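You operate a simulated robot arm through the tools that you are given. There is no shell and no other tool.

You are at the controls of a simulated robot arm. One attempt, no reset.

## Task
Sort the row of three packets into the divided tray by their words and shut the yellow flap.

It is judged by the outcome, as a careful person would: the job done as asked, and still so three seconds after it is handed in. It fails if anything else is knocked over, pushed out of place, dropped, spilled or broken.

## Robot
A 6-joint arm with a two-finger parallel gripper, fixed in place. Base frame: the origin is on the floor under the middle of its stand, x ahead of it, y to its left, z up. Lengths are in cm, angles in rad, forces in N, time in s.
With the tool pointing down near the work surface it reaches from about 32 to 84 cm from the base axis. Its first joint turns from -2.007 to 2.007 rad. Payload 3.43 kg.
The TCP is the grasp point between the finger pads, 3.4 cm short of the fingertips. In the tool frame z runs along the fingers and y along their closing line. The gripper opens to 12.8 cm. The fingers are 2.4 cm wide and 1.2 cm thick; the gripper's body (4.8 by 13 cm) begins 9.6 cm behind the TCP.
Orientation is told as [roll, pitch, yaw] about the base's x, y, z axes, in that order, counted from this pose: with the fingers straight down and closing along the base's y, the tool's x points along the base's -x, its y along +y and its z along -z.

## Interface
- The arm moves only by the tool apply_moves. Its argument "commands" is one flat list of numbers, 7 for each row, row after row: the turn, a rotation vector about the tool's x, y, z in rad, then the shift along the tool's x, y, z in cm, then the gripper command, from -1 (fully open) to 1 (shut), values between in proportion. In form: [ax, ay, az, x, y, z, fingers, ax, ay, az, x, y, z, fingers, ...]. A call has 1 to 20 rows; each row is the pose to reach, as a shift and turn from the pose commanded when the call began, along the tool's axes at that moment. A row lasts 0.2 s, in which the tool goes at most 5 cm and 0.15 rad; a call with a longer step from one row to the next is refused whole, and so is a gripper value outside its range. A pose out of reach is approached as far as the arm can. The call stops where the force on the tool passes 40 N (or 10 N more than at its start, if that is more) or the arm is blocked; 0.2 s more then pass. Each finger travels about 10.8 cm/s and halts on what it meets, pressing with about 41 N; the grip force reading is that of the motor and also rises with nothing between the fingers. The clock runs only during rows and for 0.2 s after the last one: add rows that repeat a pose to give the fingers time. It gives the time, the measured TCP pose, the force on the tool (base axes), the opening and the grip force at its end, in the units of the frame above (readings bear some noise), with the torque about the TCP (base axes, N m) and any sound that the robot's microphone picked up, and new pictures: "views" is both (left out), scene, wrist or none.
- Cameras (640 x 400 px; columns grow to the right, rows downward): "scene" is fixed at [39.9, 50.05, 147.42]; the picture's right is [-0.27, 0.96, 0.00], its down [0.85, 0.24, -0.46] and it looks along [-0.45, -0.12, -0.89] (base axes); focal length 214 px, centre (320, 200). "wrist" rides on the gripper at [7.6, -1.1, -16] in the tool frame; the picture's right is [0.15, 0.99, 0.00], its down [-0.88, 0.13, -0.46] and it looks along [-0.45, 0.07, 0.89] (tool axes); focal length 234 px, centre (320, 200). There is no depth. A picture from a camera that has moved, and an enlarged one, comes with that camera's place and axes in the base frame and with its lens.
- lift_body(by): moves the trunk up (or, below 0, down) by that many cm; the arm rides with it, the base frame stays. It gives what a move gives, with no picture.
- inspect(camera, box): a new picture of the part [left, top, right, bottom] of that camera's present view, enlarged. The clock stands still meanwhile.
- job_done(): hands the job in; it is judged then, once.

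Places have to be worked out from the pictures, the camera data and where the tool is seen. Open the gripper and draw the arm clear of the work before you hand the job in, unless the task says otherwise.

The tools are called after "Request:" by a JSON object that holds its "fn" and its "kwargs". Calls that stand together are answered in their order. apply_moves: Moves the arm, as the interface text tells. Its arguments: {"type":"object","properties":{"commands":{"type":"array","items":{"type":"number"}},"views":{"type":"string","enum":["both","scene","wrist","none"]}},"required":["commands"]} The other tools are called the same way: lift_body (by) moves the trunk up or down; inspect (camera, box) takes an enlarged picture of a part of a camera's view; job_done () hands the job in.

At the start:

```text
t: 0.0
tcp_pos: [14.75, 41.41, 117.73]
ee_rot: [0.0, 0.001, 0.002]
wrist_force: [-0.2, 0.5, 0.4]
torque: [0.01, -0.02, 0.02]
finger_gap: 12.8
finger_force: 0.0
trunk travel left (down, up): [-70.0, 9.0]
```

scene: 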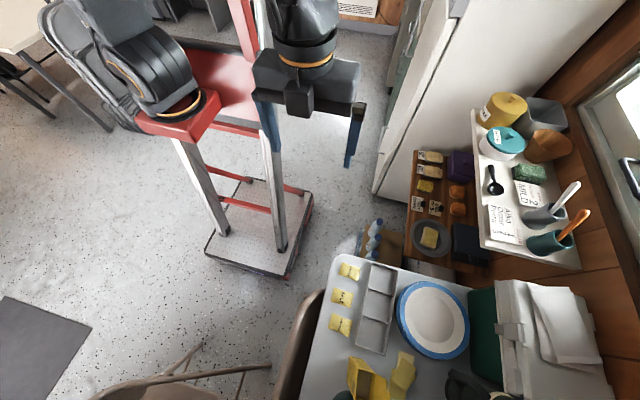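
wrist: 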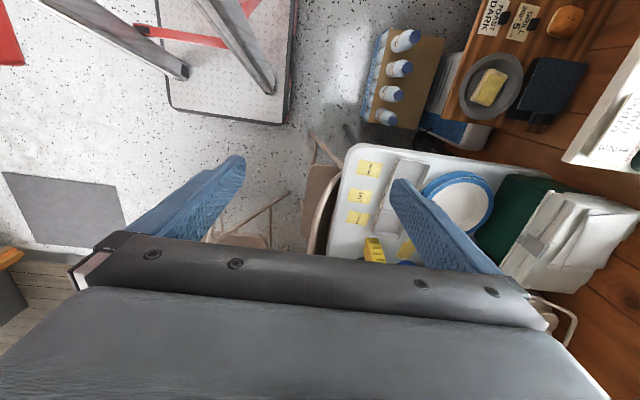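

I see a white table with three yellow packets, a divided grey tray, a plate, and a yellow thing (maybe a flap box) near the bottom. I enlarge those parts to read the words.

Request:
{"fn": "inspect", "kwargs": {"camera": "scene", "box": [310, 245, 430, 345]}}

Request:
{"fn": "inspect", "kwargs": {"camera": "scene", "box": [310, 320, 430, 400]}}

Request:
{"fn": "inspect", "kwargs": {"camera": "wrist", "box": [320, 140, 480, 270]}}

Request:
{"fn": "inspect", "kwargs": {"camera": "scene", "box": [400, 80, 600, 280]}}

```text
4.00 times, centred on (370, 295) of scene
camera zoom: at [39.9, 50.05, 147.42], right [-0.27, 0.96, 0.0], down [0.85, 0.24, -0.46], along [-0.45, -0.12, -0.89], focal length 858 px, centre (120, -180)
```

zoom: 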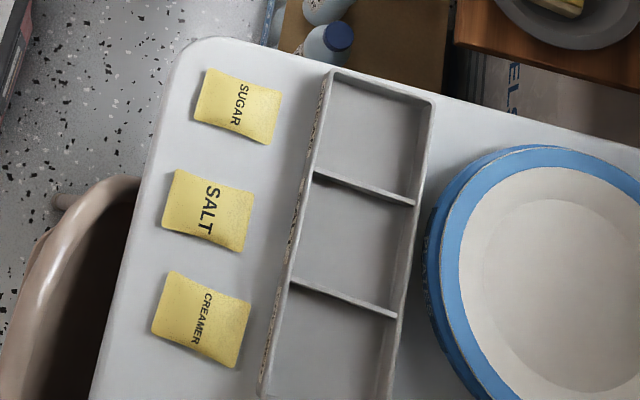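

```text
5.00 times, centred on (370, 360) of scene
camera zoom: at [39.9, 50.05, 147.42], right [-0.27, 0.96, 0.0], down [0.85, 0.24, -0.46], along [-0.45, -0.12, -0.89], focal length 1072 px, centre (70, -600)
```

zoom: 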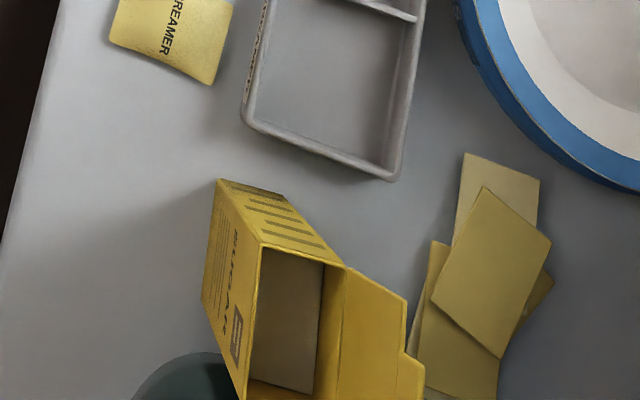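

```text
3.08 times, centred on (400, 205) of wrist
camera zoom: at [7.34, 40.18, 133.74], right [-0.15, 0.99, 0.0], down [0.88, 0.13, 0.46], along [0.45, 0.07, -0.89], focal length 720 px, centre (74, 185)
```

zoom: 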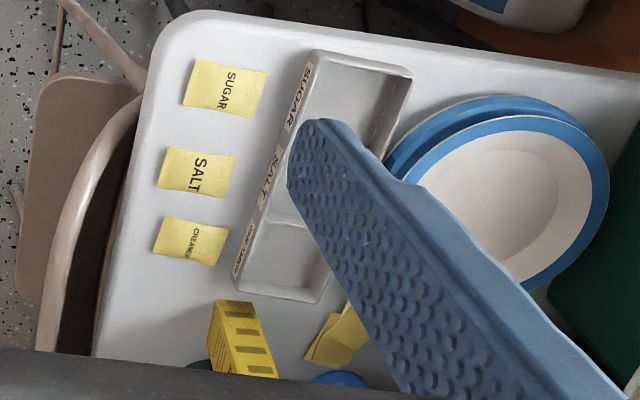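

```text
2.00 times, centred on (500, 180) of scene
camera zoom: at [39.9, 50.05, 147.42], right [-0.27, 0.96, 0.0], down [0.85, 0.24, -0.46], along [-0.45, -0.12, -0.89], focal length 429 px, centre (-40, 240)
```

zoom: 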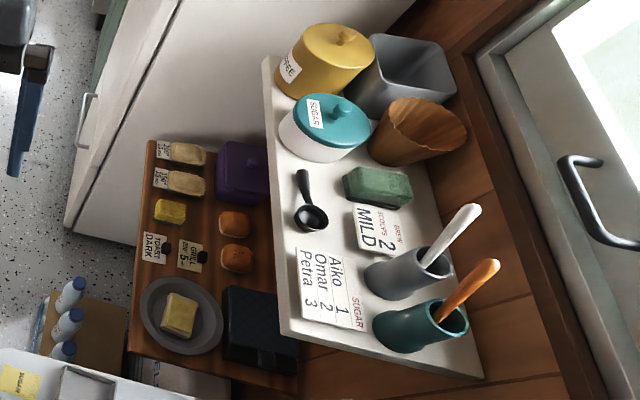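

The table top comes out at about z≈75 cm by triangulation: SUGAR packet near (26,56), SALT (34,56), CREAMER (41,57), with the tray spanning x 22–45, y 62–70. The yellow flap seems to belong to an upright box near (50,60), so I move over the table at the present height to get a better wrist view.

Request:
{"fn": "apply_moves", "kwargs": {"commands": [0, 0, 0, -3, 2.7, 0, -1, 0, 0, 0, -6, 5.4, 0, -1, 0, 0, 0, -9, 8.1, 0, -1, 0, 0, 0, -12, 10.8, 0, -1, 0, 0, 0, -15, 13.5, 0, -1, 0, 0, 0, -15, 13.5, 0, -1], "views": "both"}}

```text
t: 1.4
tcp_pos: [29.72, 54.89, 117.65]
ee_rot: [0.001, 0.001, 0.0]
wrist_force: [-0.6, -1.1, -0.5]
torque: [-0.01, 0.01, -0.01]
finger_gap: 12.79
finger_force: 0.0
trunk travel left (down, up): [-70.0, 9.0]
camera wrist: at [22.15, 53.68, 133.71], right [-0.15, 0.99, 0.0], down [0.88, 0.13, 0.46], along [0.45, 0.07, -0.89], focal length 234 px, centre (320, 200)
```

scene: 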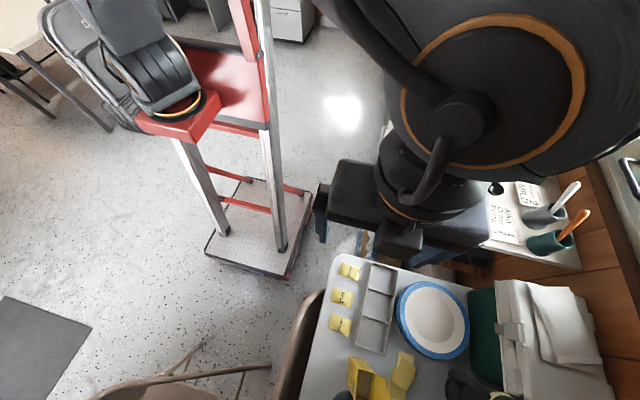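
wrist: 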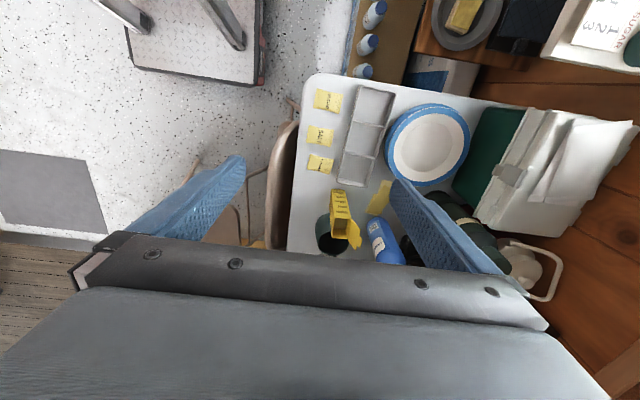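

The wrist now sees the table well: the yellow box standing with its flap, beside a dark green cup and a blue bottle. I enlarge the box and the tray labels.

Request:
{"fn": "inspect", "kwargs": {"camera": "wrist", "box": [280, 160, 440, 270]}}

Request:
{"fn": "inspect", "kwargs": {"camera": "wrist", "box": [290, 70, 410, 195]}}

```text
3.64 times, centred on (360, 215) of wrist
camera zoom: at [22.15, 53.68, 133.71], right [-0.15, 0.99, 0.0], down [0.88, 0.13, 0.46], along [0.45, 0.07, -0.89], focal length 852 px, centre (174, 146)
```

zoom: 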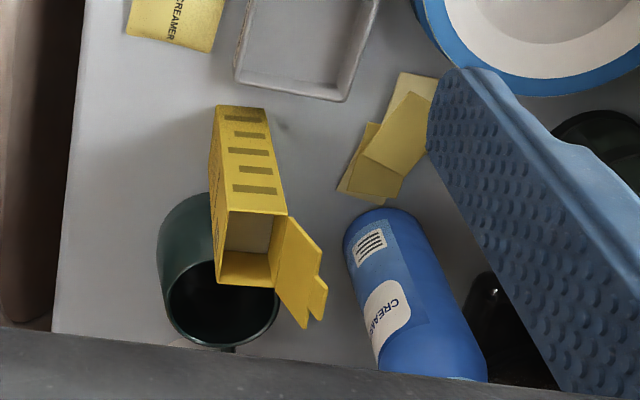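

```text
3.20 times, centred on (350, 132) of wrist
camera zoom: at [22.15, 53.68, 133.71], right [-0.15, 0.99, 0.0], down [0.88, 0.13, 0.46], along [0.45, 0.07, -0.89], focal length 749 px, centre (224, 416)
```

zoom: 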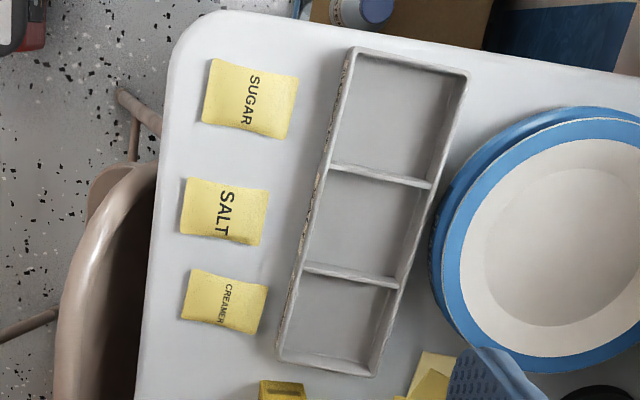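

The tray carries labels on its left wall, and the box is upright at roughly x 47.7–53, y 61–64.6, top z≈90.5, its flap standing up at the +y edge. I lower the trunk 25 cm, since nothing near z 89 lies beneath the gripper here, and then look closer.

Request:
{"fn": "lift_body", "kwargs": {"by": -25}}

Request:
{"fn": "inspect", "kwargs": {"camera": "wrist", "box": [0, 0, 640, 400]}}

Request:
{"fn": "inspect", "kwargs": {"camera": "scene", "box": [0, 0, 640, 400]}}

```text
t: 4.0
tcp_pos: [29.86, 54.87, 92.69]
ee_rot: [0.0, -0.001, 0.0]
wrist_force: [0.0, -0.2, -0.8]
torque: [0.02, 0.04, 0.0]
finger_gap: 12.79
finger_force: 0.0
trunk travel left (down, up): [-45.0, 34.0]
```

```text
1.00 times, centred on (320, 200) of wrist (not enlarged: the box is as wide or as high as the picture)
camera zoom: at [22.34, 53.69, 108.76], right [-0.15, 0.99, 0.0], down [0.88, 0.13, 0.46], along [0.45, 0.07, -0.89], focal length 234 px, centre (320, 200)
```

zoom: 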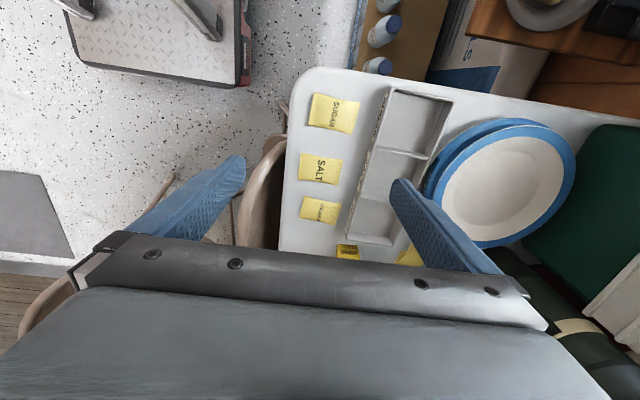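

```text
1.00 times, centred on (320, 200) of scene (not enlarged: the box is as wide or as high as the picture)
camera zoom: at [39.9, 50.05, 147.42], right [-0.27, 0.96, 0.0], down [0.85, 0.24, -0.46], along [-0.45, -0.12, -0.89], focal length 214 px, centre (320, 200)
```

zoom: 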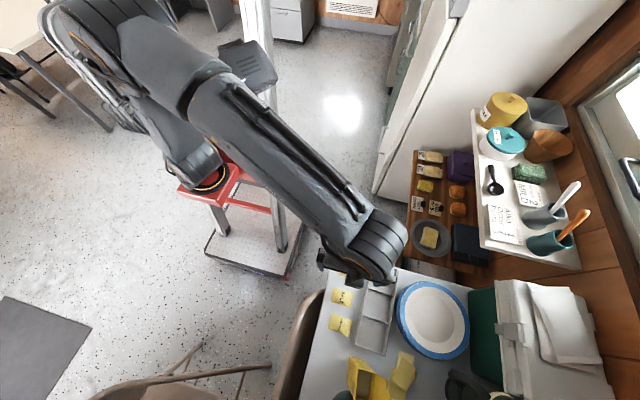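

The arm came down cleanly. I now zoom in on the tray's labelled wall and the packets from the new, nearer wrist view.

Request:
{"fn": "inspect", "kwargs": {"camera": "wrist", "box": [335, 80, 455, 160]}}

Request:
{"fn": "inspect", "kwargs": {"camera": "wrist", "box": [290, 170, 430, 270]}}

Request:
{"fn": "inspect", "kwargs": {"camera": "wrist", "box": [290, 80, 390, 230]}}

```text
5.00 times, centred on (395, 120) of wrist
camera zoom: at [22.34, 53.69, 108.76], right [-0.15, 0.99, 0.0], down [0.88, 0.13, 0.46], along [0.45, 0.07, -0.89], focal length 1171 px, centre (-55, 600)
```

zoom: 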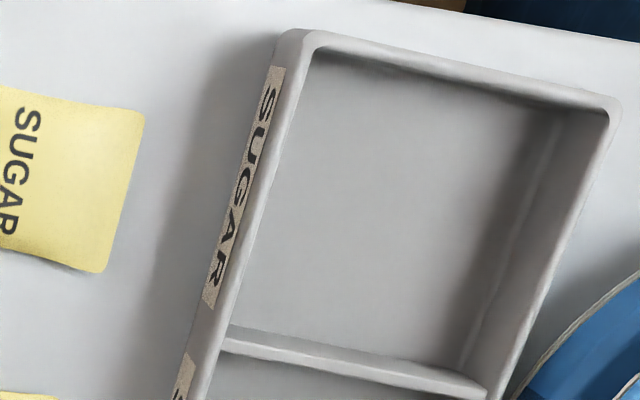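

```text
4.00 times, centred on (360, 220) of wrist
camera zoom: at [22.34, 53.69, 108.76], right [-0.15, 0.99, 0.0], down [0.88, 0.13, 0.46], along [0.45, 0.07, -0.89], focal length 937 px, centre (160, 120)
```

zoom: 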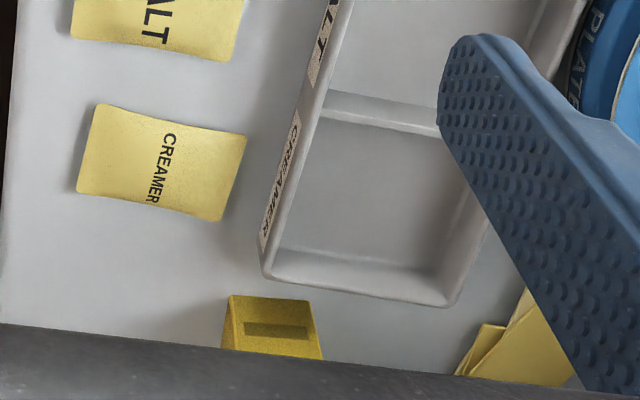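

```text
2.67 times, centred on (340, 155) of wrist
camera zoom: at [22.34, 53.69, 108.76], right [-0.15, 0.99, 0.0], down [0.88, 0.13, 0.46], along [0.45, 0.07, -0.89], focal length 624 px, centre (267, 320)
```

zoom: 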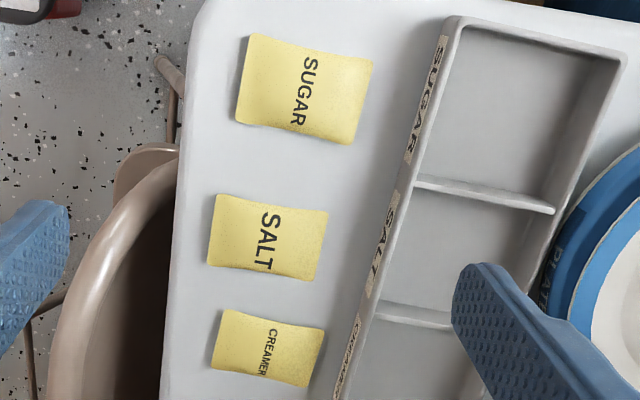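

The slots read SUGAR, SALT, CREAMER in rising x, in the same order as the packets (each about 4.1 × 6.2 cm). I move over the tray at this height so that I can measure the slots properly.

Request:
{"fn": "apply_moves", "kwargs": {"commands": [0, 0, 0, 0, 4.0, 0, -1, 0, 0, 0, 2, 8.0, 0, -1, 0, 0, 0, 4, 10.0, 0, -1, 0, 0, 0, 4, 10.0, 0, -1], "views": "both"}}

Request:
{"fn": "inspect", "kwargs": {"camera": "wrist", "box": [250, 60, 410, 160]}}

Request:
{"fn": "inspect", "kwargs": {"camera": "wrist", "box": [240, 150, 400, 250]}}

```text
t: 5.0
tcp_pos: [25.97, 65.05, 92.6]
ee_rot: [0.0, 0.0, 0.0]
wrist_force: [-0.8, -0.6, 0.1]
torque: [0.02, 0.0, 0.0]
finger_gap: 12.8
finger_force: 0.0
trunk travel left (down, up): [-45.0, 34.0]
camera wrist: at [18.44, 63.88, 108.57], right [-0.15, 0.99, 0.0], down [0.88, 0.13, 0.46], along [0.45, 0.07, -0.89], focal length 234 px, centre (320, 200)
```

scene: 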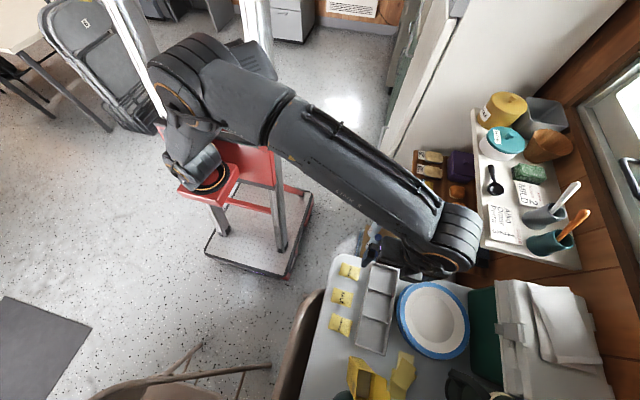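
wrist: 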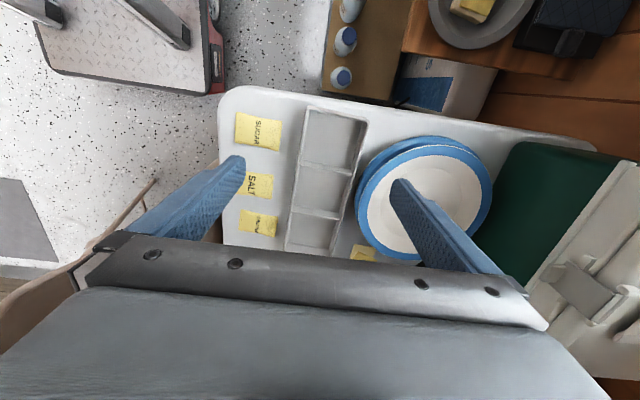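

```text
4.00 times, centred on (330, 110) of wrist
camera zoom: at [18.44, 63.88, 108.57], right [-0.15, 0.99, 0.0], down [0.88, 0.13, 0.46], along [0.45, 0.07, -0.89], focal length 937 px, centre (280, 560)
```

zoom: 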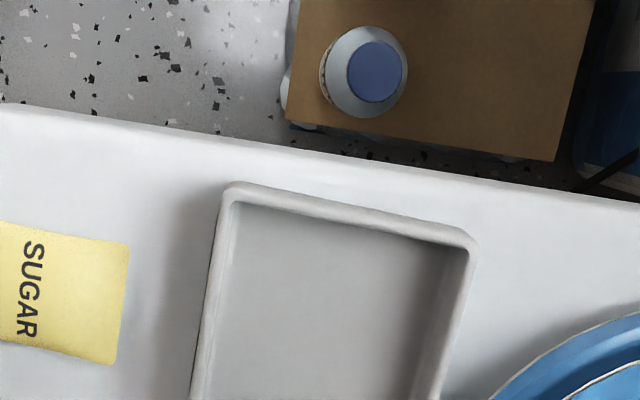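

```text
4.00 times, centred on (320, 200) of wrist
camera zoom: at [18.44, 63.88, 108.57], right [-0.15, 0.99, 0.0], down [0.88, 0.13, 0.46], along [0.45, 0.07, -0.89], focal length 937 px, centre (320, 200)
```

zoom: 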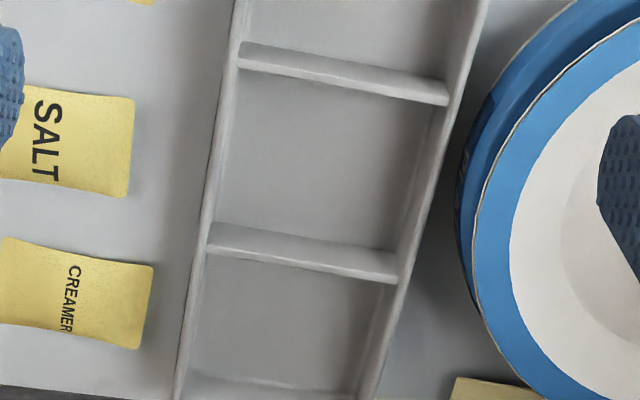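

The tray is turned about −0.05 rad, with slot centres near x 25.5, 32.8, 40.3, y≈66.2 and inner width about 7 cm, so I will grip the packets across their short 4.1 cm side (along x). I turn the tool a quarter turn with the camera side toward −y, go above the SUGAR packet, and set the gap near 6 cm.

Request:
{"fn": "apply_moves", "kwargs": {"commands": [0, 0, -0.1383, 0, -0.8, 0, 0.03, 0, 0, -0.2766, 0, -1.6, 0, 0.03, 0, 0, -0.4149, 0, -2.4, 0, 0.03, 0, 0, -0.5532, 0, -3.2, 0, 0.03, 0, 0, -0.6915, 0, -4.0, 0, 0.03, 0, 0, -0.8298, 0, -4.8, 0, 0.03, 0, 0, -0.9681, 0, -5.6, 0, 0.03, 0, 0, -1.1064, 0, -6.4, 0, 0.03, 0, 0, -1.2447, 0, -7.2, 0, 0.03, 0, 0, -1.383, 0, -8.0, 0, 0.03, 0, 0, -1.521, 0, -8.85, 0, 0.03, 0, 0, -1.521, 0, -8.85, 0, 0.03], "views": "both"}}

```text
t: 7.6
tcp_pos: [25.84, 56.0, 92.67]
ee_rot: [-0.001, 0.0, 1.523]
wrist_force: [-0.6, -1.0, 0.3]
torque: [0.02, 0.01, -0.03]
finger_gap: 6.2
finger_force: 0.0
trunk travel left (down, up): [-45.0, 34.0]
camera wrist: at [26.68, 48.33, 108.75], right [-1.0, -0.1, 0.0], down [-0.09, 0.89, 0.46], along [-0.04, 0.45, -0.89], focal length 234 px, centre (320, 200)
```

scene: 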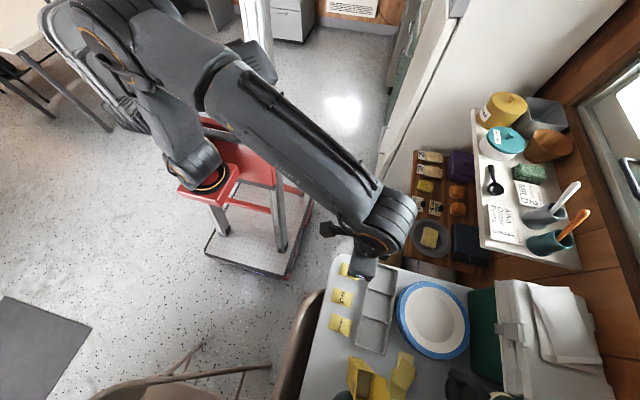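
wrist: 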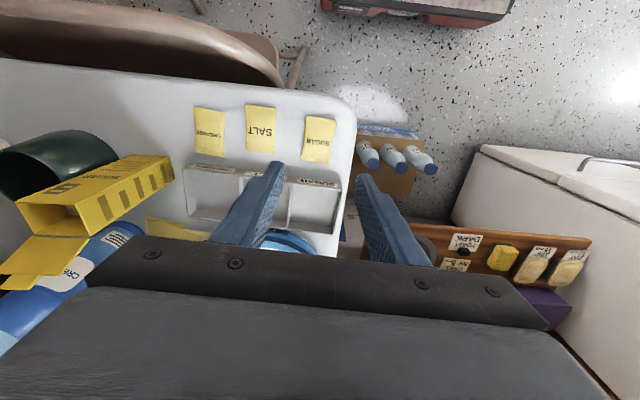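

The turn worked. I zoom on the SUGAR packet and the open fingers from this pose to refine the packet's place.

Request:
{"fn": "inspect", "kwargs": {"camera": "wrist", "box": [180, 90, 380, 250]}}

Request:
{"fn": "inspect", "kwargs": {"camera": "wrist", "box": [0, 120, 200, 260]}}

```text
2.50 times, centred on (280, 170) of wrist
camera zoom: at [26.68, 48.33, 108.75], right [-1.0, -0.1, 0.0], down [-0.09, 0.89, 0.46], along [-0.04, 0.45, -0.89], focal length 585 px, centre (420, 275)
```

zoom: 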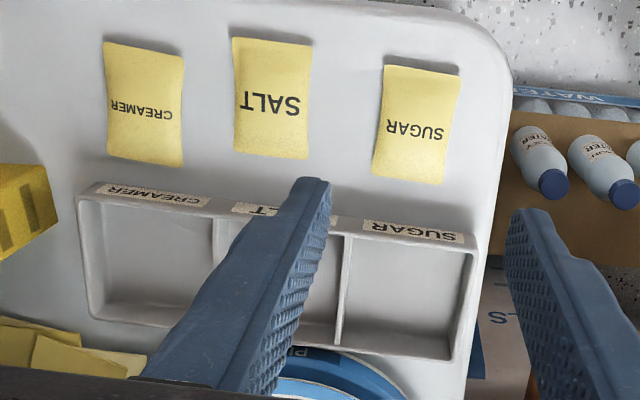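

```text
2.86 times, centred on (100, 190) of wrist
camera zoom: at [26.68, 48.33, 108.75], right [-1.0, -0.1, 0.0], down [-0.09, 0.89, 0.46], along [-0.04, 0.45, -0.89], focal length 669 px, centre (949, 229)
```

zoom: 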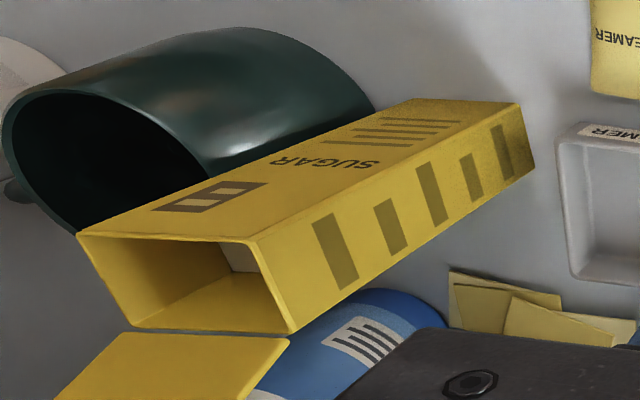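

Refined SUGAR centre ≈ (26.2, 56.1), well aligned with the fingers. I go down to TCP z≈81 (tips about 2 cm above the table) with a small x correction, then look.

Request:
{"fn": "apply_moves", "kwargs": {"commands": [0, 0, 0, 0, -0.1, 3, 0.03, 0, 0, 0, 0, -0.25, 6, 0.03, 0, 0, 0, 0, -0.25, 9, 0.03, 0, 0, 0, 0, -0.25, 11.6, 0.03, 0, 0, 0, 0, -0.25, 11.6, 0.03], "views": "both"}}

Request:
{"fn": "inspect", "kwargs": {"camera": "wrist", "box": [200, 80, 420, 220]}}

```text
t: 8.8
tcp_pos: [26.1, 56.29, 80.87]
ee_rot: [-0.002, -0.001, 1.523]
wrist_force: [1.1, 1.7, 0.7]
torque: [-0.02, 0.0, 0.0]
finger_gap: 6.23
finger_force: 0.1
trunk travel left (down, up): [-45.0, 34.0]
camera wrist: at [26.96, 48.58, 96.94], right [-1.0, -0.1, 0.0], down [-0.09, 0.89, 0.46], along [-0.04, 0.45, -0.89], focal length 234 px, centre (320, 200)
```

scene: 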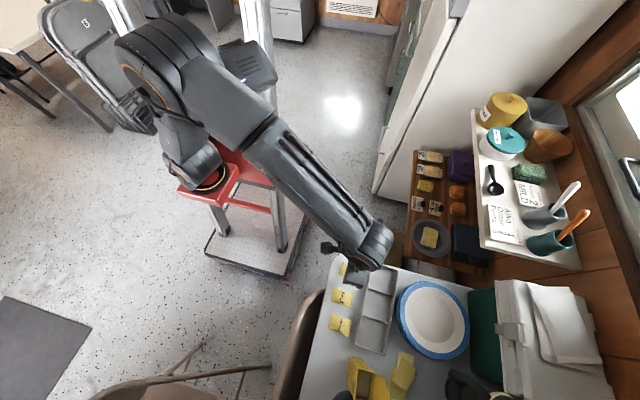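
wrist: 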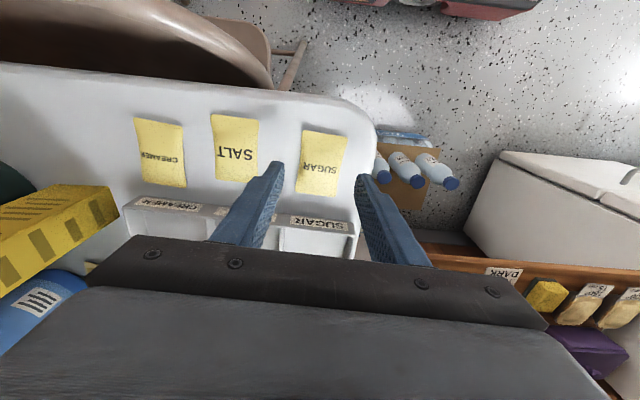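

```text
2.86 times, centred on (310, 150) of wrist
camera zoom: at [26.96, 48.58, 96.94], right [-1.0, -0.1, 0.0], down [-0.09, 0.89, 0.46], along [-0.04, 0.45, -0.89], focal length 669 px, centre (349, 343)
```

zoom: 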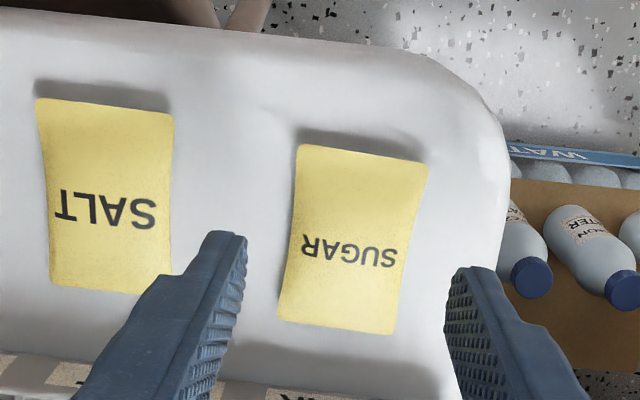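

SUGAR still computes to (26.2, 56.0), right between the fingers. I creep down to find the table, watching the force.

Request:
{"fn": "apply_moves", "kwargs": {"commands": [0, 0, 0, 0.2, 0, 1.0, 0.03, 0, 0, 0, 0.2, 0, 1.4, 0.03, 0, 0, 0, 0.2, 0, 1.7, 0.03, 0, 0, 0, 0.2, 0, 1.7, 0.03], "views": "wrist"}}

```text
t: 9.8
tcp_pos: [26.07, 55.91, 79.52]
ee_rot: [-0.002, -0.001, 1.521]
wrist_force: [0.2, -0.4, 0.1]
torque: [0.0, -0.04, -0.03]
finger_gap: 6.21
finger_force: 0.0
trunk travel left (down, up): [-45.0, 34.0]
camera wrist: at [26.91, 48.21, 95.47], right [-1.0, -0.1, 0.0], down [-0.09, 0.89, 0.46], along [-0.04, 0.45, -0.89], focal length 234 px, centre (320, 200)
```

wrist: 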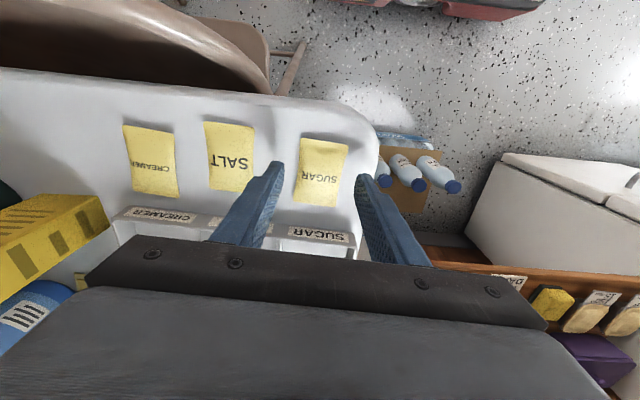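

No contact yet, with the tips near z≈76. I continue down in small steps.

Request:
{"fn": "apply_moves", "kwargs": {"commands": [0, 0, 0, 0, 0, 0.2, 0.03, 0, 0, 0, 0, 0, 0.4, 0.03, 0, 0, 0, 0, 0, 0.6, 0.03, 0, 0, 0, 0, 0, 0.6, 0.03], "views": "wrist"}}

Request:
{"fn": "inspect", "kwargs": {"camera": "wrist", "box": [200, 100, 420, 240]}}

```text
t: 10.8
tcp_pos: [26.14, 55.78, 78.75]
ee_rot: [0.0, 0.0, 1.522]
wrist_force: [-0.1, 0.5, 1.5]
torque: [-0.01, -0.01, -0.01]
finger_gap: 6.2
finger_force: 0.0
trunk travel left (down, up): [-45.0, 34.0]
camera wrist: at [26.89, 48.16, 94.77], right [-1.0, -0.1, 0.0], down [-0.09, 0.89, 0.46], along [-0.04, 0.45, -0.89], focal length 234 px, centre (320, 200)
```

wrist: 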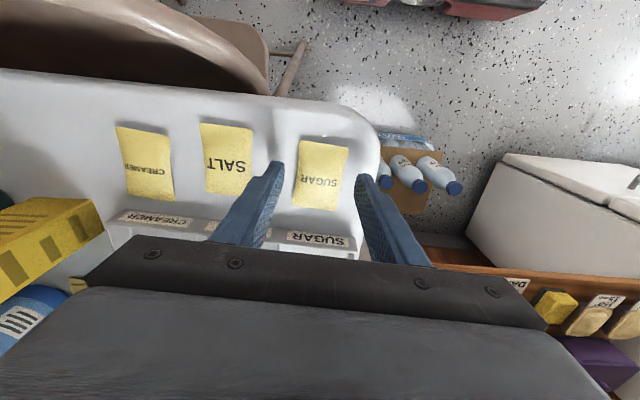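

```text
2.86 times, centred on (310, 170) of wrist
camera zoom: at [26.89, 48.16, 94.77], right [-1.0, -0.1, 0.0], down [-0.09, 0.89, 0.46], along [-0.04, 0.45, -0.89], focal length 669 px, centre (349, 286)
```

zoom: 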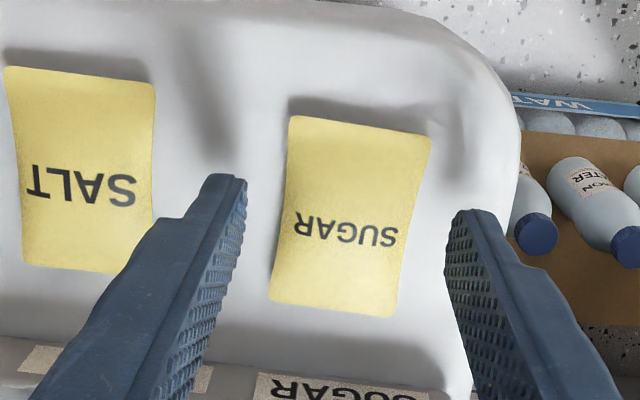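

Still no contact at tip z≈75.35, so the table is a little lower. I continue creeping.

Request:
{"fn": "apply_moves", "kwargs": {"commands": [0, 0, 0, -0.15, 0, 0.15, 0.03, 0, 0, 0, -0.15, 0, 0.3, 0.03, 0, 0, 0, -0.15, 0, 0.45, 0.03, 0, 0, 0, -0.15, 0, 0.45, 0.03], "views": "wrist"}}

Request:
{"fn": "inspect", "kwargs": {"camera": "wrist", "box": [200, 100, 420, 240]}}

```text
t: 11.8
tcp_pos: [26.04, 56.05, 78.4]
ee_rot: [0.0, -0.001, 1.521]
wrist_force: [-0.2, 0.2, 0.0]
torque: [0.02, 0.01, 0.02]
finger_gap: 6.2
finger_force: 0.0
trunk travel left (down, up): [-45.0, 34.0]
camera wrist: at [26.89, 48.37, 94.44], right [-1.0, -0.1, 0.0], down [-0.09, 0.89, 0.46], along [-0.04, 0.45, -0.89], focal length 234 px, centre (320, 200)
```

wrist: 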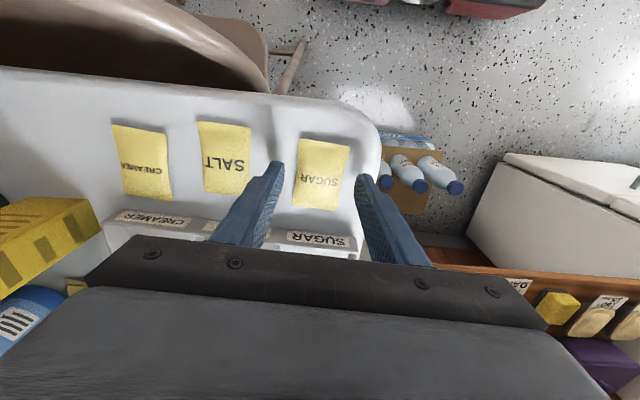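

```text
2.86 times, centred on (310, 170) of wrist
camera zoom: at [26.89, 48.37, 94.44], right [-1.0, -0.1, 0.0], down [-0.09, 0.89, 0.46], along [-0.04, 0.45, -0.89], focal length 669 px, centre (349, 286)
```

zoom: 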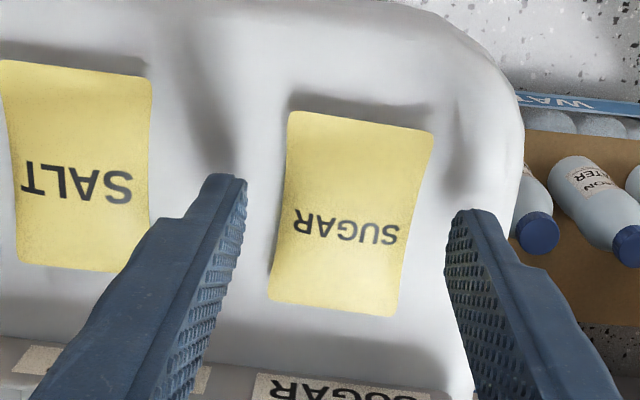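

The finger shadows are converging on the tips but there is no contact yet, with tips near 75.0. I go a bit lower still.

Request:
{"fn": "apply_moves", "kwargs": {"commands": [0, 0, 0, 0, 0, 0.12, 0.03, 0, 0, 0, 0, 0, 0.24, 0.03, 0, 0, 0, 0, 0, 0.36, 0.03, 0, 0, 0, 0, 0, 0.48, 0.03], "views": "wrist"}}

Request:
{"fn": "inspect", "kwargs": {"camera": "wrist", "box": [200, 100, 420, 240]}}

```text
t: 12.8
tcp_pos: [26.07, 55.98, 77.75]
ee_rot: [0.001, 0.0, 1.522]
wrist_force: [-0.1, 0.2, -0.7]
torque: [0.01, -0.01, 0.01]
finger_gap: 6.22
finger_force: 0.0
trunk travel left (down, up): [-45.0, 34.0]
camera wrist: at [26.89, 48.32, 93.85], right [-1.0, -0.1, 0.0], down [-0.09, 0.89, 0.46], along [-0.04, 0.45, -0.89], focal length 234 px, centre (320, 200)
```

wrist: 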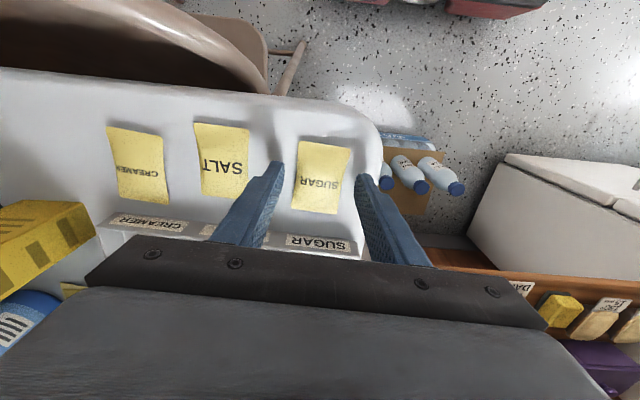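

```text
2.86 times, centred on (310, 170) of wrist
camera zoom: at [26.89, 48.32, 93.85], right [-1.0, -0.1, 0.0], down [-0.09, 0.89, 0.46], along [-0.04, 0.45, -0.89], focal length 669 px, centre (349, 286)
```

zoom: 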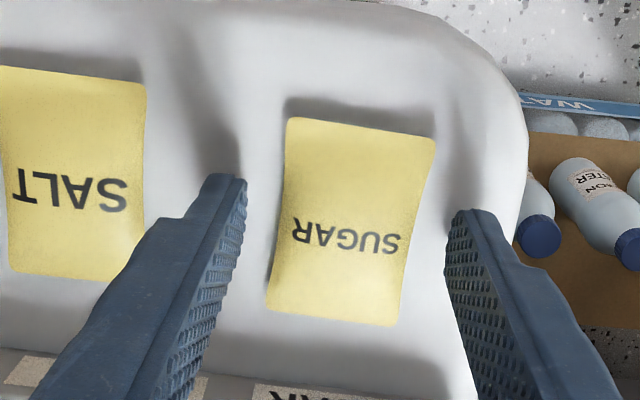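

Still free at tip z≈74.4. I keep creeping with small steps until I feel the table.

Request:
{"fn": "apply_moves", "kwargs": {"commands": [0, 0, 0, 0, 0, 0.12, 0.03, 0, 0, 0, 0, 0, 0.24, 0.03, 0, 0, 0, 0, 0, 0.36, 0.03, 0, 0, 0, 0, 0, 0.36, 0.03], "views": "wrist"}}

Request:
{"fn": "inspect", "kwargs": {"camera": "wrist", "box": [200, 100, 420, 240]}}

```text
t: 13.8
tcp_pos: [26.22, 56.02, 77.32]
ee_rot: [-0.001, 0.002, 1.521]
wrist_force: [0.3, 0.4, 0.0]
torque: [-0.02, 0.02, 0.0]
finger_gap: 6.2
finger_force: 0.0
trunk travel left (down, up): [-45.0, 34.0]
camera wrist: at [26.9, 48.3, 93.48], right [-1.0, -0.1, 0.0], down [-0.09, 0.89, 0.46], along [-0.04, 0.45, -0.89], focal length 234 px, centre (320, 200)
```

wrist: 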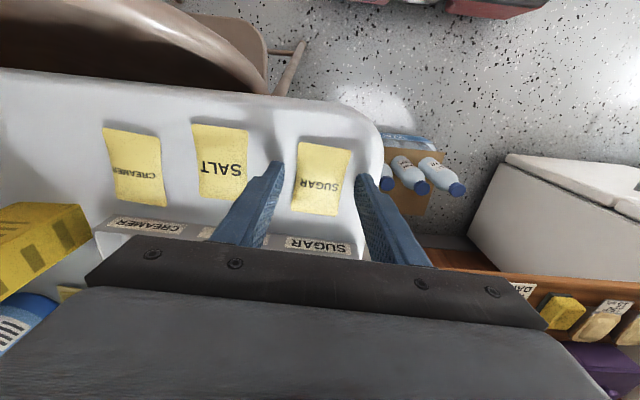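

```text
2.86 times, centred on (310, 170) of wrist
camera zoom: at [26.9, 48.3, 93.48], right [-1.0, -0.1, 0.0], down [-0.09, 0.89, 0.46], along [-0.04, 0.45, -0.89], focal length 669 px, centre (349, 286)
```

zoom: 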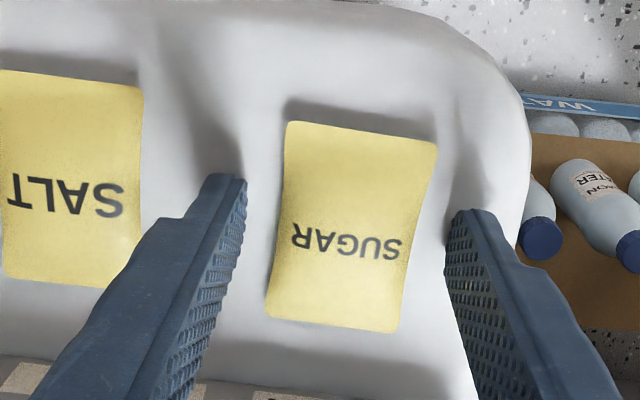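

Tips at about z 74.0 and still no contact. I continue a little lower.

Request:
{"fn": "apply_moves", "kwargs": {"commands": [0, 0, 0, 0, 0, 0.12, 0.03, 0, 0, 0, 0, 0, 0.24, 0.03, 0, 0, 0, 0, 0, 0.36, 0.03, 0, 0, 0, 0, 0, 0.48, 0.03, 0, 0, 0, 0, 0, 0.48, 0.03], "views": "wrist"}}

Request:
{"fn": "inspect", "kwargs": {"camera": "wrist", "box": [200, 100, 420, 240]}}

```text
t: 14.9
tcp_pos: [26.08, 56.05, 77.41]
ee_rot: [0.0, 0.0, 1.52]
wrist_force: [-1.6, -8.3, 16.3]
torque: [-0.5, 0.7, 0.28]
finger_gap: 6.29
finger_force: 0.6
trunk travel left (down, up): [-45.0, 34.0]
stopped in row 5: the force on the tool passed its limit at 42 N (the readings are from after the stop); the commanded pose is now the measured one
camera wrist: at [26.95, 48.26, 93.43], right [-1.0, -0.1, 0.0], down [-0.09, 0.89, 0.46], along [-0.04, 0.46, -0.89], focal length 234 px, centre (320, 200)
```

wrist: 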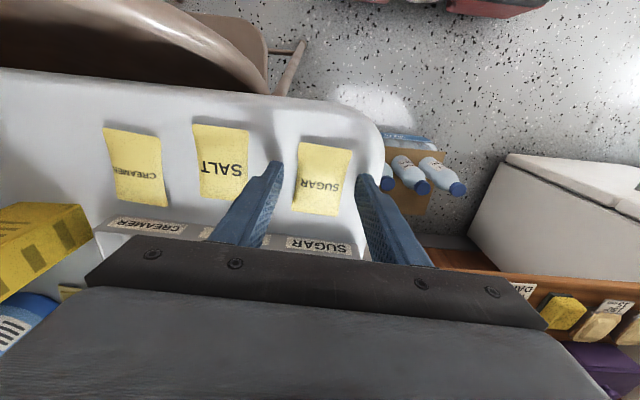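

```text
2.86 times, centred on (310, 170) of wrist
camera zoom: at [26.95, 48.26, 93.43], right [-1.0, -0.1, 0.0], down [-0.09, 0.89, 0.46], along [-0.04, 0.46, -0.89], focal length 669 px, centre (349, 286)
```

zoom: 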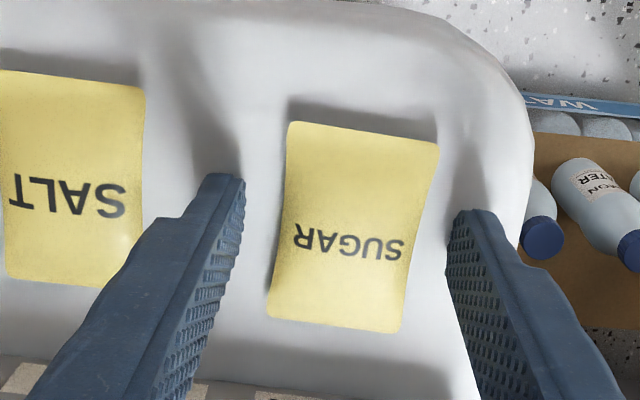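

Contact came at TCP z≈77.3, so the table top is at z≈73.9. I rise 0.15 cm and close on the SUGAR packet.

Request:
{"fn": "apply_moves", "kwargs": {"commands": [0, 0, 0, -0.15, 0, -0.15, 0.03, 0, 0, 0, -0.15, 0, -0.15, 0.2, 0, 0, 0, -0.15, 0, -0.15, 0.4, 0, 0, 0, -0.15, 0, -0.15, 0.6, 0, 0, 0, -0.15, 0, -0.15, 0.6, 0, 0, 0, -0.15, 0, -0.15, 0.6], "views": "wrist"}}

Request:
{"fn": "inspect", "kwargs": {"camera": "wrist", "box": [200, 100, 420, 240]}}

```text
t: 16.3
tcp_pos: [26.16, 56.12, 77.52]
ee_rot: [0.0, -0.003, 1.522]
wrist_force: [-0.5, -0.5, 0.0]
torque: [-0.04, -0.05, -0.04]
finger_gap: 3.9
finger_force: 41.1
trunk travel left (down, up): [-45.0, 34.0]
camera wrist: at [26.91, 48.45, 93.43], right [-1.0, -0.1, 0.0], down [-0.09, 0.89, 0.46], along [-0.04, 0.46, -0.89], focal length 234 px, centre (320, 200)
```

wrist: 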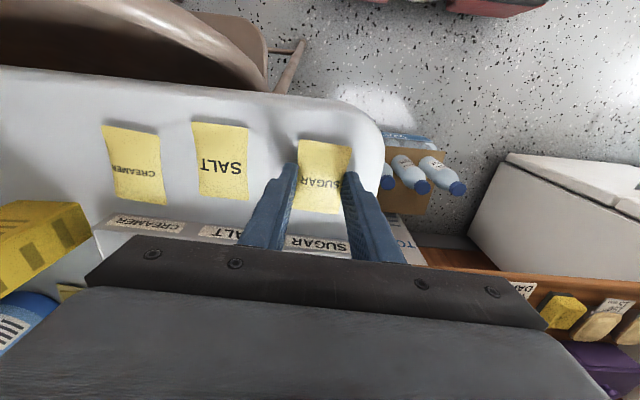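

```text
2.86 times, centred on (310, 170) of wrist
camera zoom: at [26.91, 48.45, 93.43], right [-1.0, -0.1, 0.0], down [-0.09, 0.89, 0.46], along [-0.04, 0.46, -0.89], focal length 669 px, centre (349, 286)
```

zoom: 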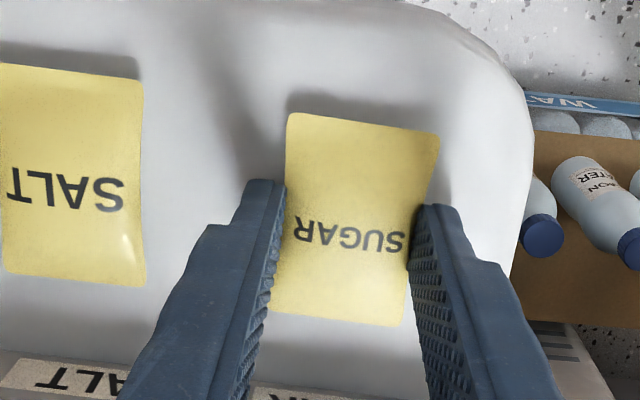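

SUGAR is held (gap 3.9 cm, 41 N). I lift it 6 cm straight up and check that it comes along.

Request:
{"fn": "apply_moves", "kwargs": {"commands": [0, 0, 0, 0, 0, -1, 0.6, 0, 0, 0, 0, 0, -3, 0.6, 0, 0, 0, 0, 0, -5, 0.6, 0, 0, 0, 0, 0, -6, 0.6, 0, 0, 0, 0, 0, -6, 0.6], "views": "both"}}

Request:
{"fn": "inspect", "kwargs": {"camera": "wrist", "box": [180, 100, 400, 240]}}

```text
t: 17.5
tcp_pos: [26.15, 56.22, 83.26]
ee_rot: [0.001, -0.003, 1.522]
wrist_force: [-0.6, -0.2, -0.1]
torque: [-0.04, -0.01, -0.01]
finger_gap: 3.86
finger_force: 40.7
trunk travel left (down, up): [-45.0, 34.0]
camera wrist: at [26.92, 48.51, 99.37], right [-1.0, -0.1, 0.0], down [-0.09, 0.89, 0.46], along [-0.04, 0.46, -0.89], focal length 234 px, centre (320, 200)
```

scene: 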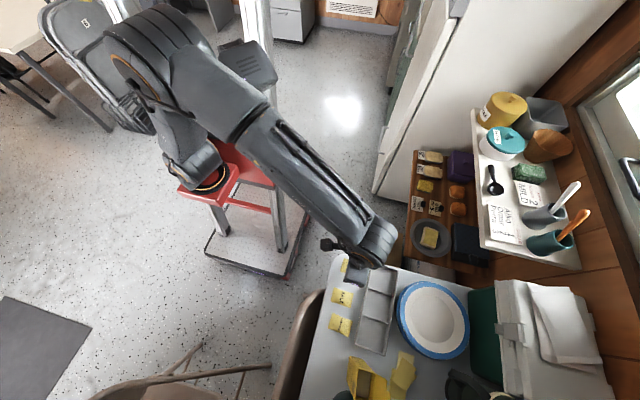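
wrist: 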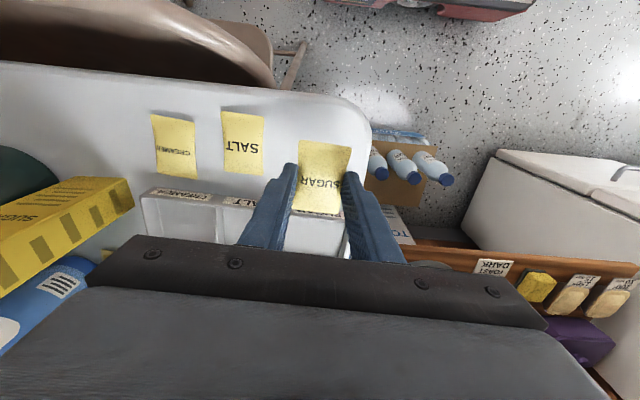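

```text
2.86 times, centred on (290, 170) of wrist
camera zoom: at [26.92, 48.51, 99.37], right [-1.0, -0.1, 0.0], down [-0.09, 0.89, 0.46], along [-0.04, 0.46, -0.89], focal length 669 px, centre (406, 286)
```

zoom: 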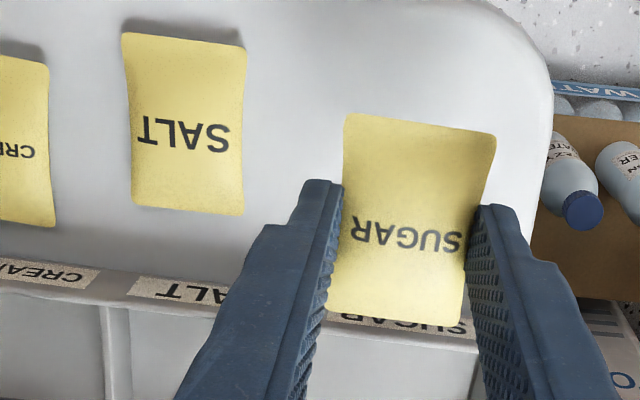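

The packet is lifted cleanly. I zoom on the tray's near wall to judge its height before carrying across.

Request:
{"fn": "inspect", "kwargs": {"camera": "wrist", "box": [130, 180, 250, 250]}}

```text
5.33 times, centred on (190, 215) of wrist
camera zoom: at [26.92, 48.51, 99.37], right [-1.0, -0.1, 0.0], down [-0.09, 0.89, 0.46], along [-0.04, 0.46, -0.89], focal length 1249 px, centre (1013, 120)
```

zoom: 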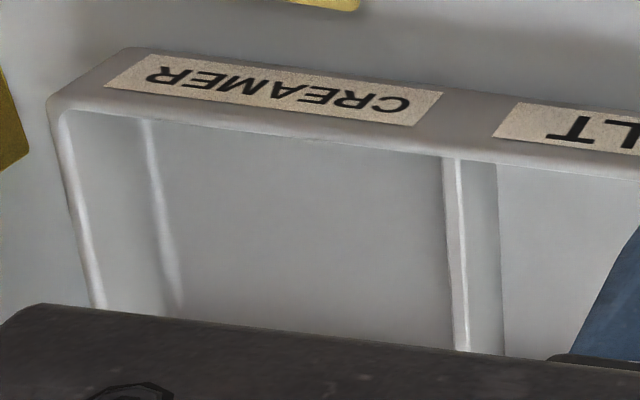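

The near wall's base and rim give a rim height of z≈76.5 and slot centres of about SUGAR (25.9, 66.6), SALT (33.6, 66.3), CREAMER (41.35, 65.95), each slot about 7.3 cm inside. I carry SUGAR across to its slot at the present height.

Request:
{"fn": "apply_moves", "kwargs": {"commands": [0, 0, 0, -2.6, 0.2, 0, 0.6, 0, 0, 0, -5.2, 0.4, 0, 0.6, 0, 0, 0, -7.8, 0.55, 0, 0.6, 0, 0, 0, -10.28, 0.75, 0, 0.6, 0, 0, 0, -10.28, 0.75, 0, 0.6], "views": "both"}}

Request:
{"fn": "inspect", "kwargs": {"camera": "wrist", "box": [210, 80, 410, 240]}}

Request:
{"fn": "inspect", "kwargs": {"camera": "scene", "box": [320, 230, 440, 330]}}

```text
t: 18.7
tcp_pos: [25.99, 66.35, 83.37]
ee_rot: [0.001, -0.003, 1.521]
wrist_force: [0.3, 0.9, -0.2]
torque: [0.0, -0.02, -0.01]
finger_gap: 3.91
finger_force: 40.7
trunk travel left (down, up): [-45.0, 34.0]
camera wrist: at [26.81, 58.7, 99.47], right [-1.0, -0.1, 0.0], down [-0.09, 0.89, 0.46], along [-0.04, 0.46, -0.89], focal length 234 px, centre (320, 200)
```

scene: 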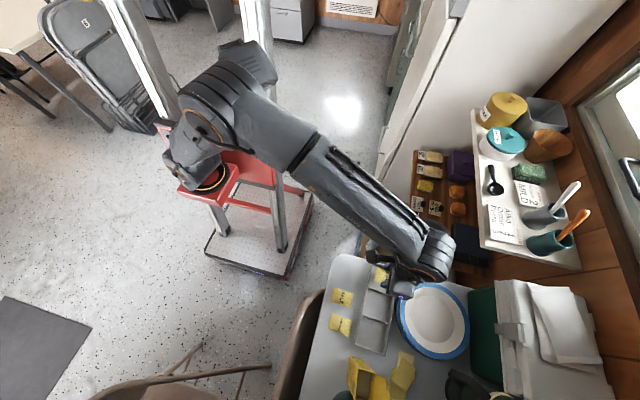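
wrist: 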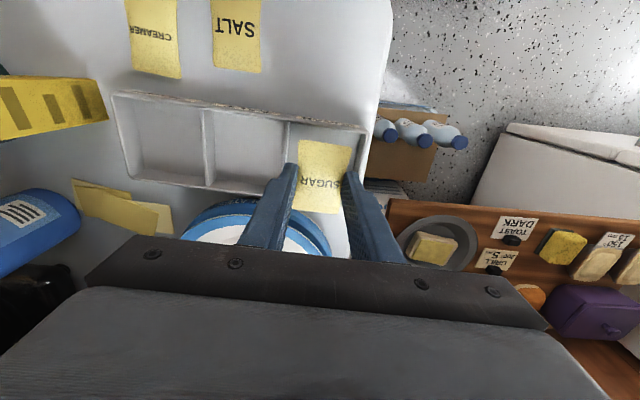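

```text
2.50 times, centred on (310, 160) of wrist
camera zoom: at [26.81, 58.7, 99.47], right [-1.0, -0.1, 0.0], down [-0.09, 0.89, 0.46], along [-0.04, 0.46, -0.89], focal length 585 px, centre (345, 300)
```

zoom: 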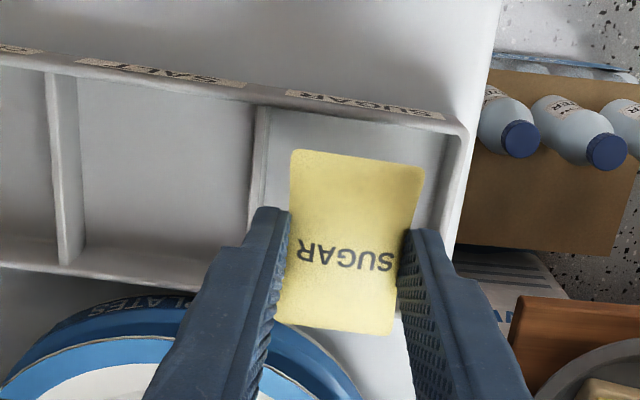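

```text
4.00 times, centred on (380, 280) of scene
camera zoom: at [39.9, 50.05, 147.42], right [-0.27, 0.96, 0.0], down [0.85, 0.24, -0.46], along [-0.45, -0.12, -0.89], focal length 858 px, centre (80, -120)
```

zoom: 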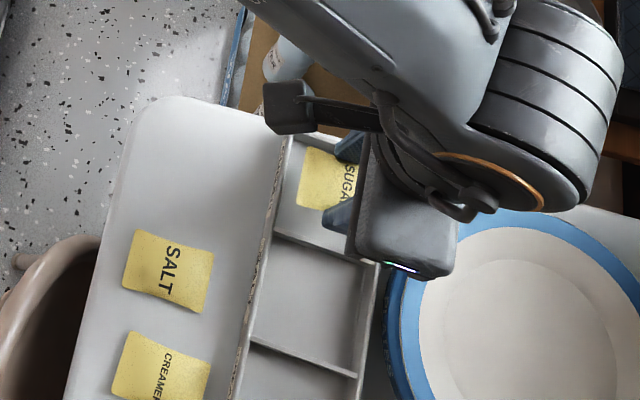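

SUGAR is hanging over its slot; the slot works out at x 22.1–29.5, y 63.1–70.5, so I shift slightly (+0.3 y, −0.15 x) and lower until the tips are near the rim.

Request:
{"fn": "apply_moves", "kwargs": {"commands": [0, 0, 0, -0.29, 0.165, 0, 0.6, 0, 0, 0, -0.29, 0.165, 1.5, 0.6, 0, 0, 0, -0.29, 0.165, 2.8, 0.6, 0, 0, 0, -0.29, 0.165, 2.8, 0.6], "views": "wrist"}}

Request:
{"fn": "inspect", "kwargs": {"camera": "wrist", "box": [230, 90, 390, 220]}}

Request:
{"fn": "inspect", "kwargs": {"camera": "scene", "box": [350, 240, 430, 300]}}

```text
t: 19.7
tcp_pos: [25.92, 66.77, 80.72]
ee_rot: [0.0, -0.001, 1.522]
wrist_force: [0.2, 0.1, 1.0]
torque: [-0.01, 0.01, 0.01]
finger_gap: 3.9
finger_force: 41.1
trunk travel left (down, up): [-45.0, 34.0]
camera wrist: at [26.59, 59.11, 96.71], right [-1.0, -0.1, 0.0], down [-0.09, 0.88, 0.46], along [-0.04, 0.46, -0.89], focal length 234 px, centre (320, 200)
```

wrist: 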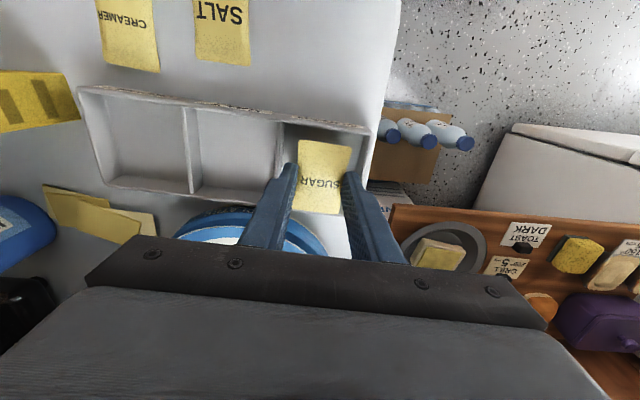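

```text
3.08 times, centred on (310, 155) of wrist
camera zoom: at [26.59, 59.11, 96.71], right [-1.0, -0.1, 0.0], down [-0.09, 0.88, 0.46], along [-0.04, 0.46, -0.89], focal length 720 px, centre (351, 338)
```

zoom: 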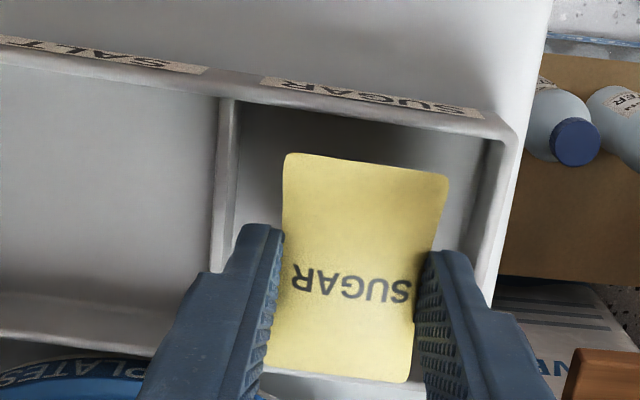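

```text
6.67 times, centred on (390, 270) of scene
camera zoom: at [39.9, 50.05, 147.42], right [-0.27, 0.96, 0.0], down [0.85, 0.24, -0.46], along [-0.45, -0.12, -0.89], focal length 1430 px, centre (-147, -267)
```

zoom: 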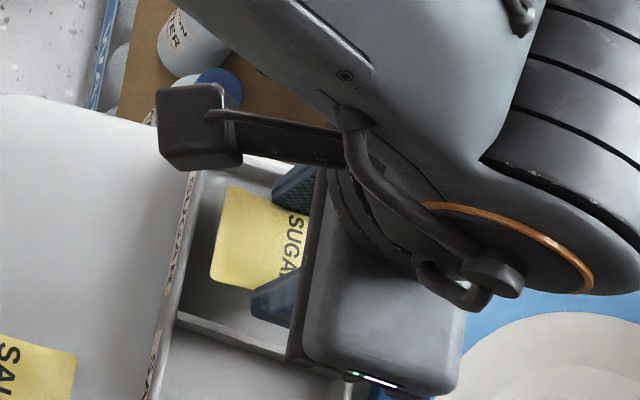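

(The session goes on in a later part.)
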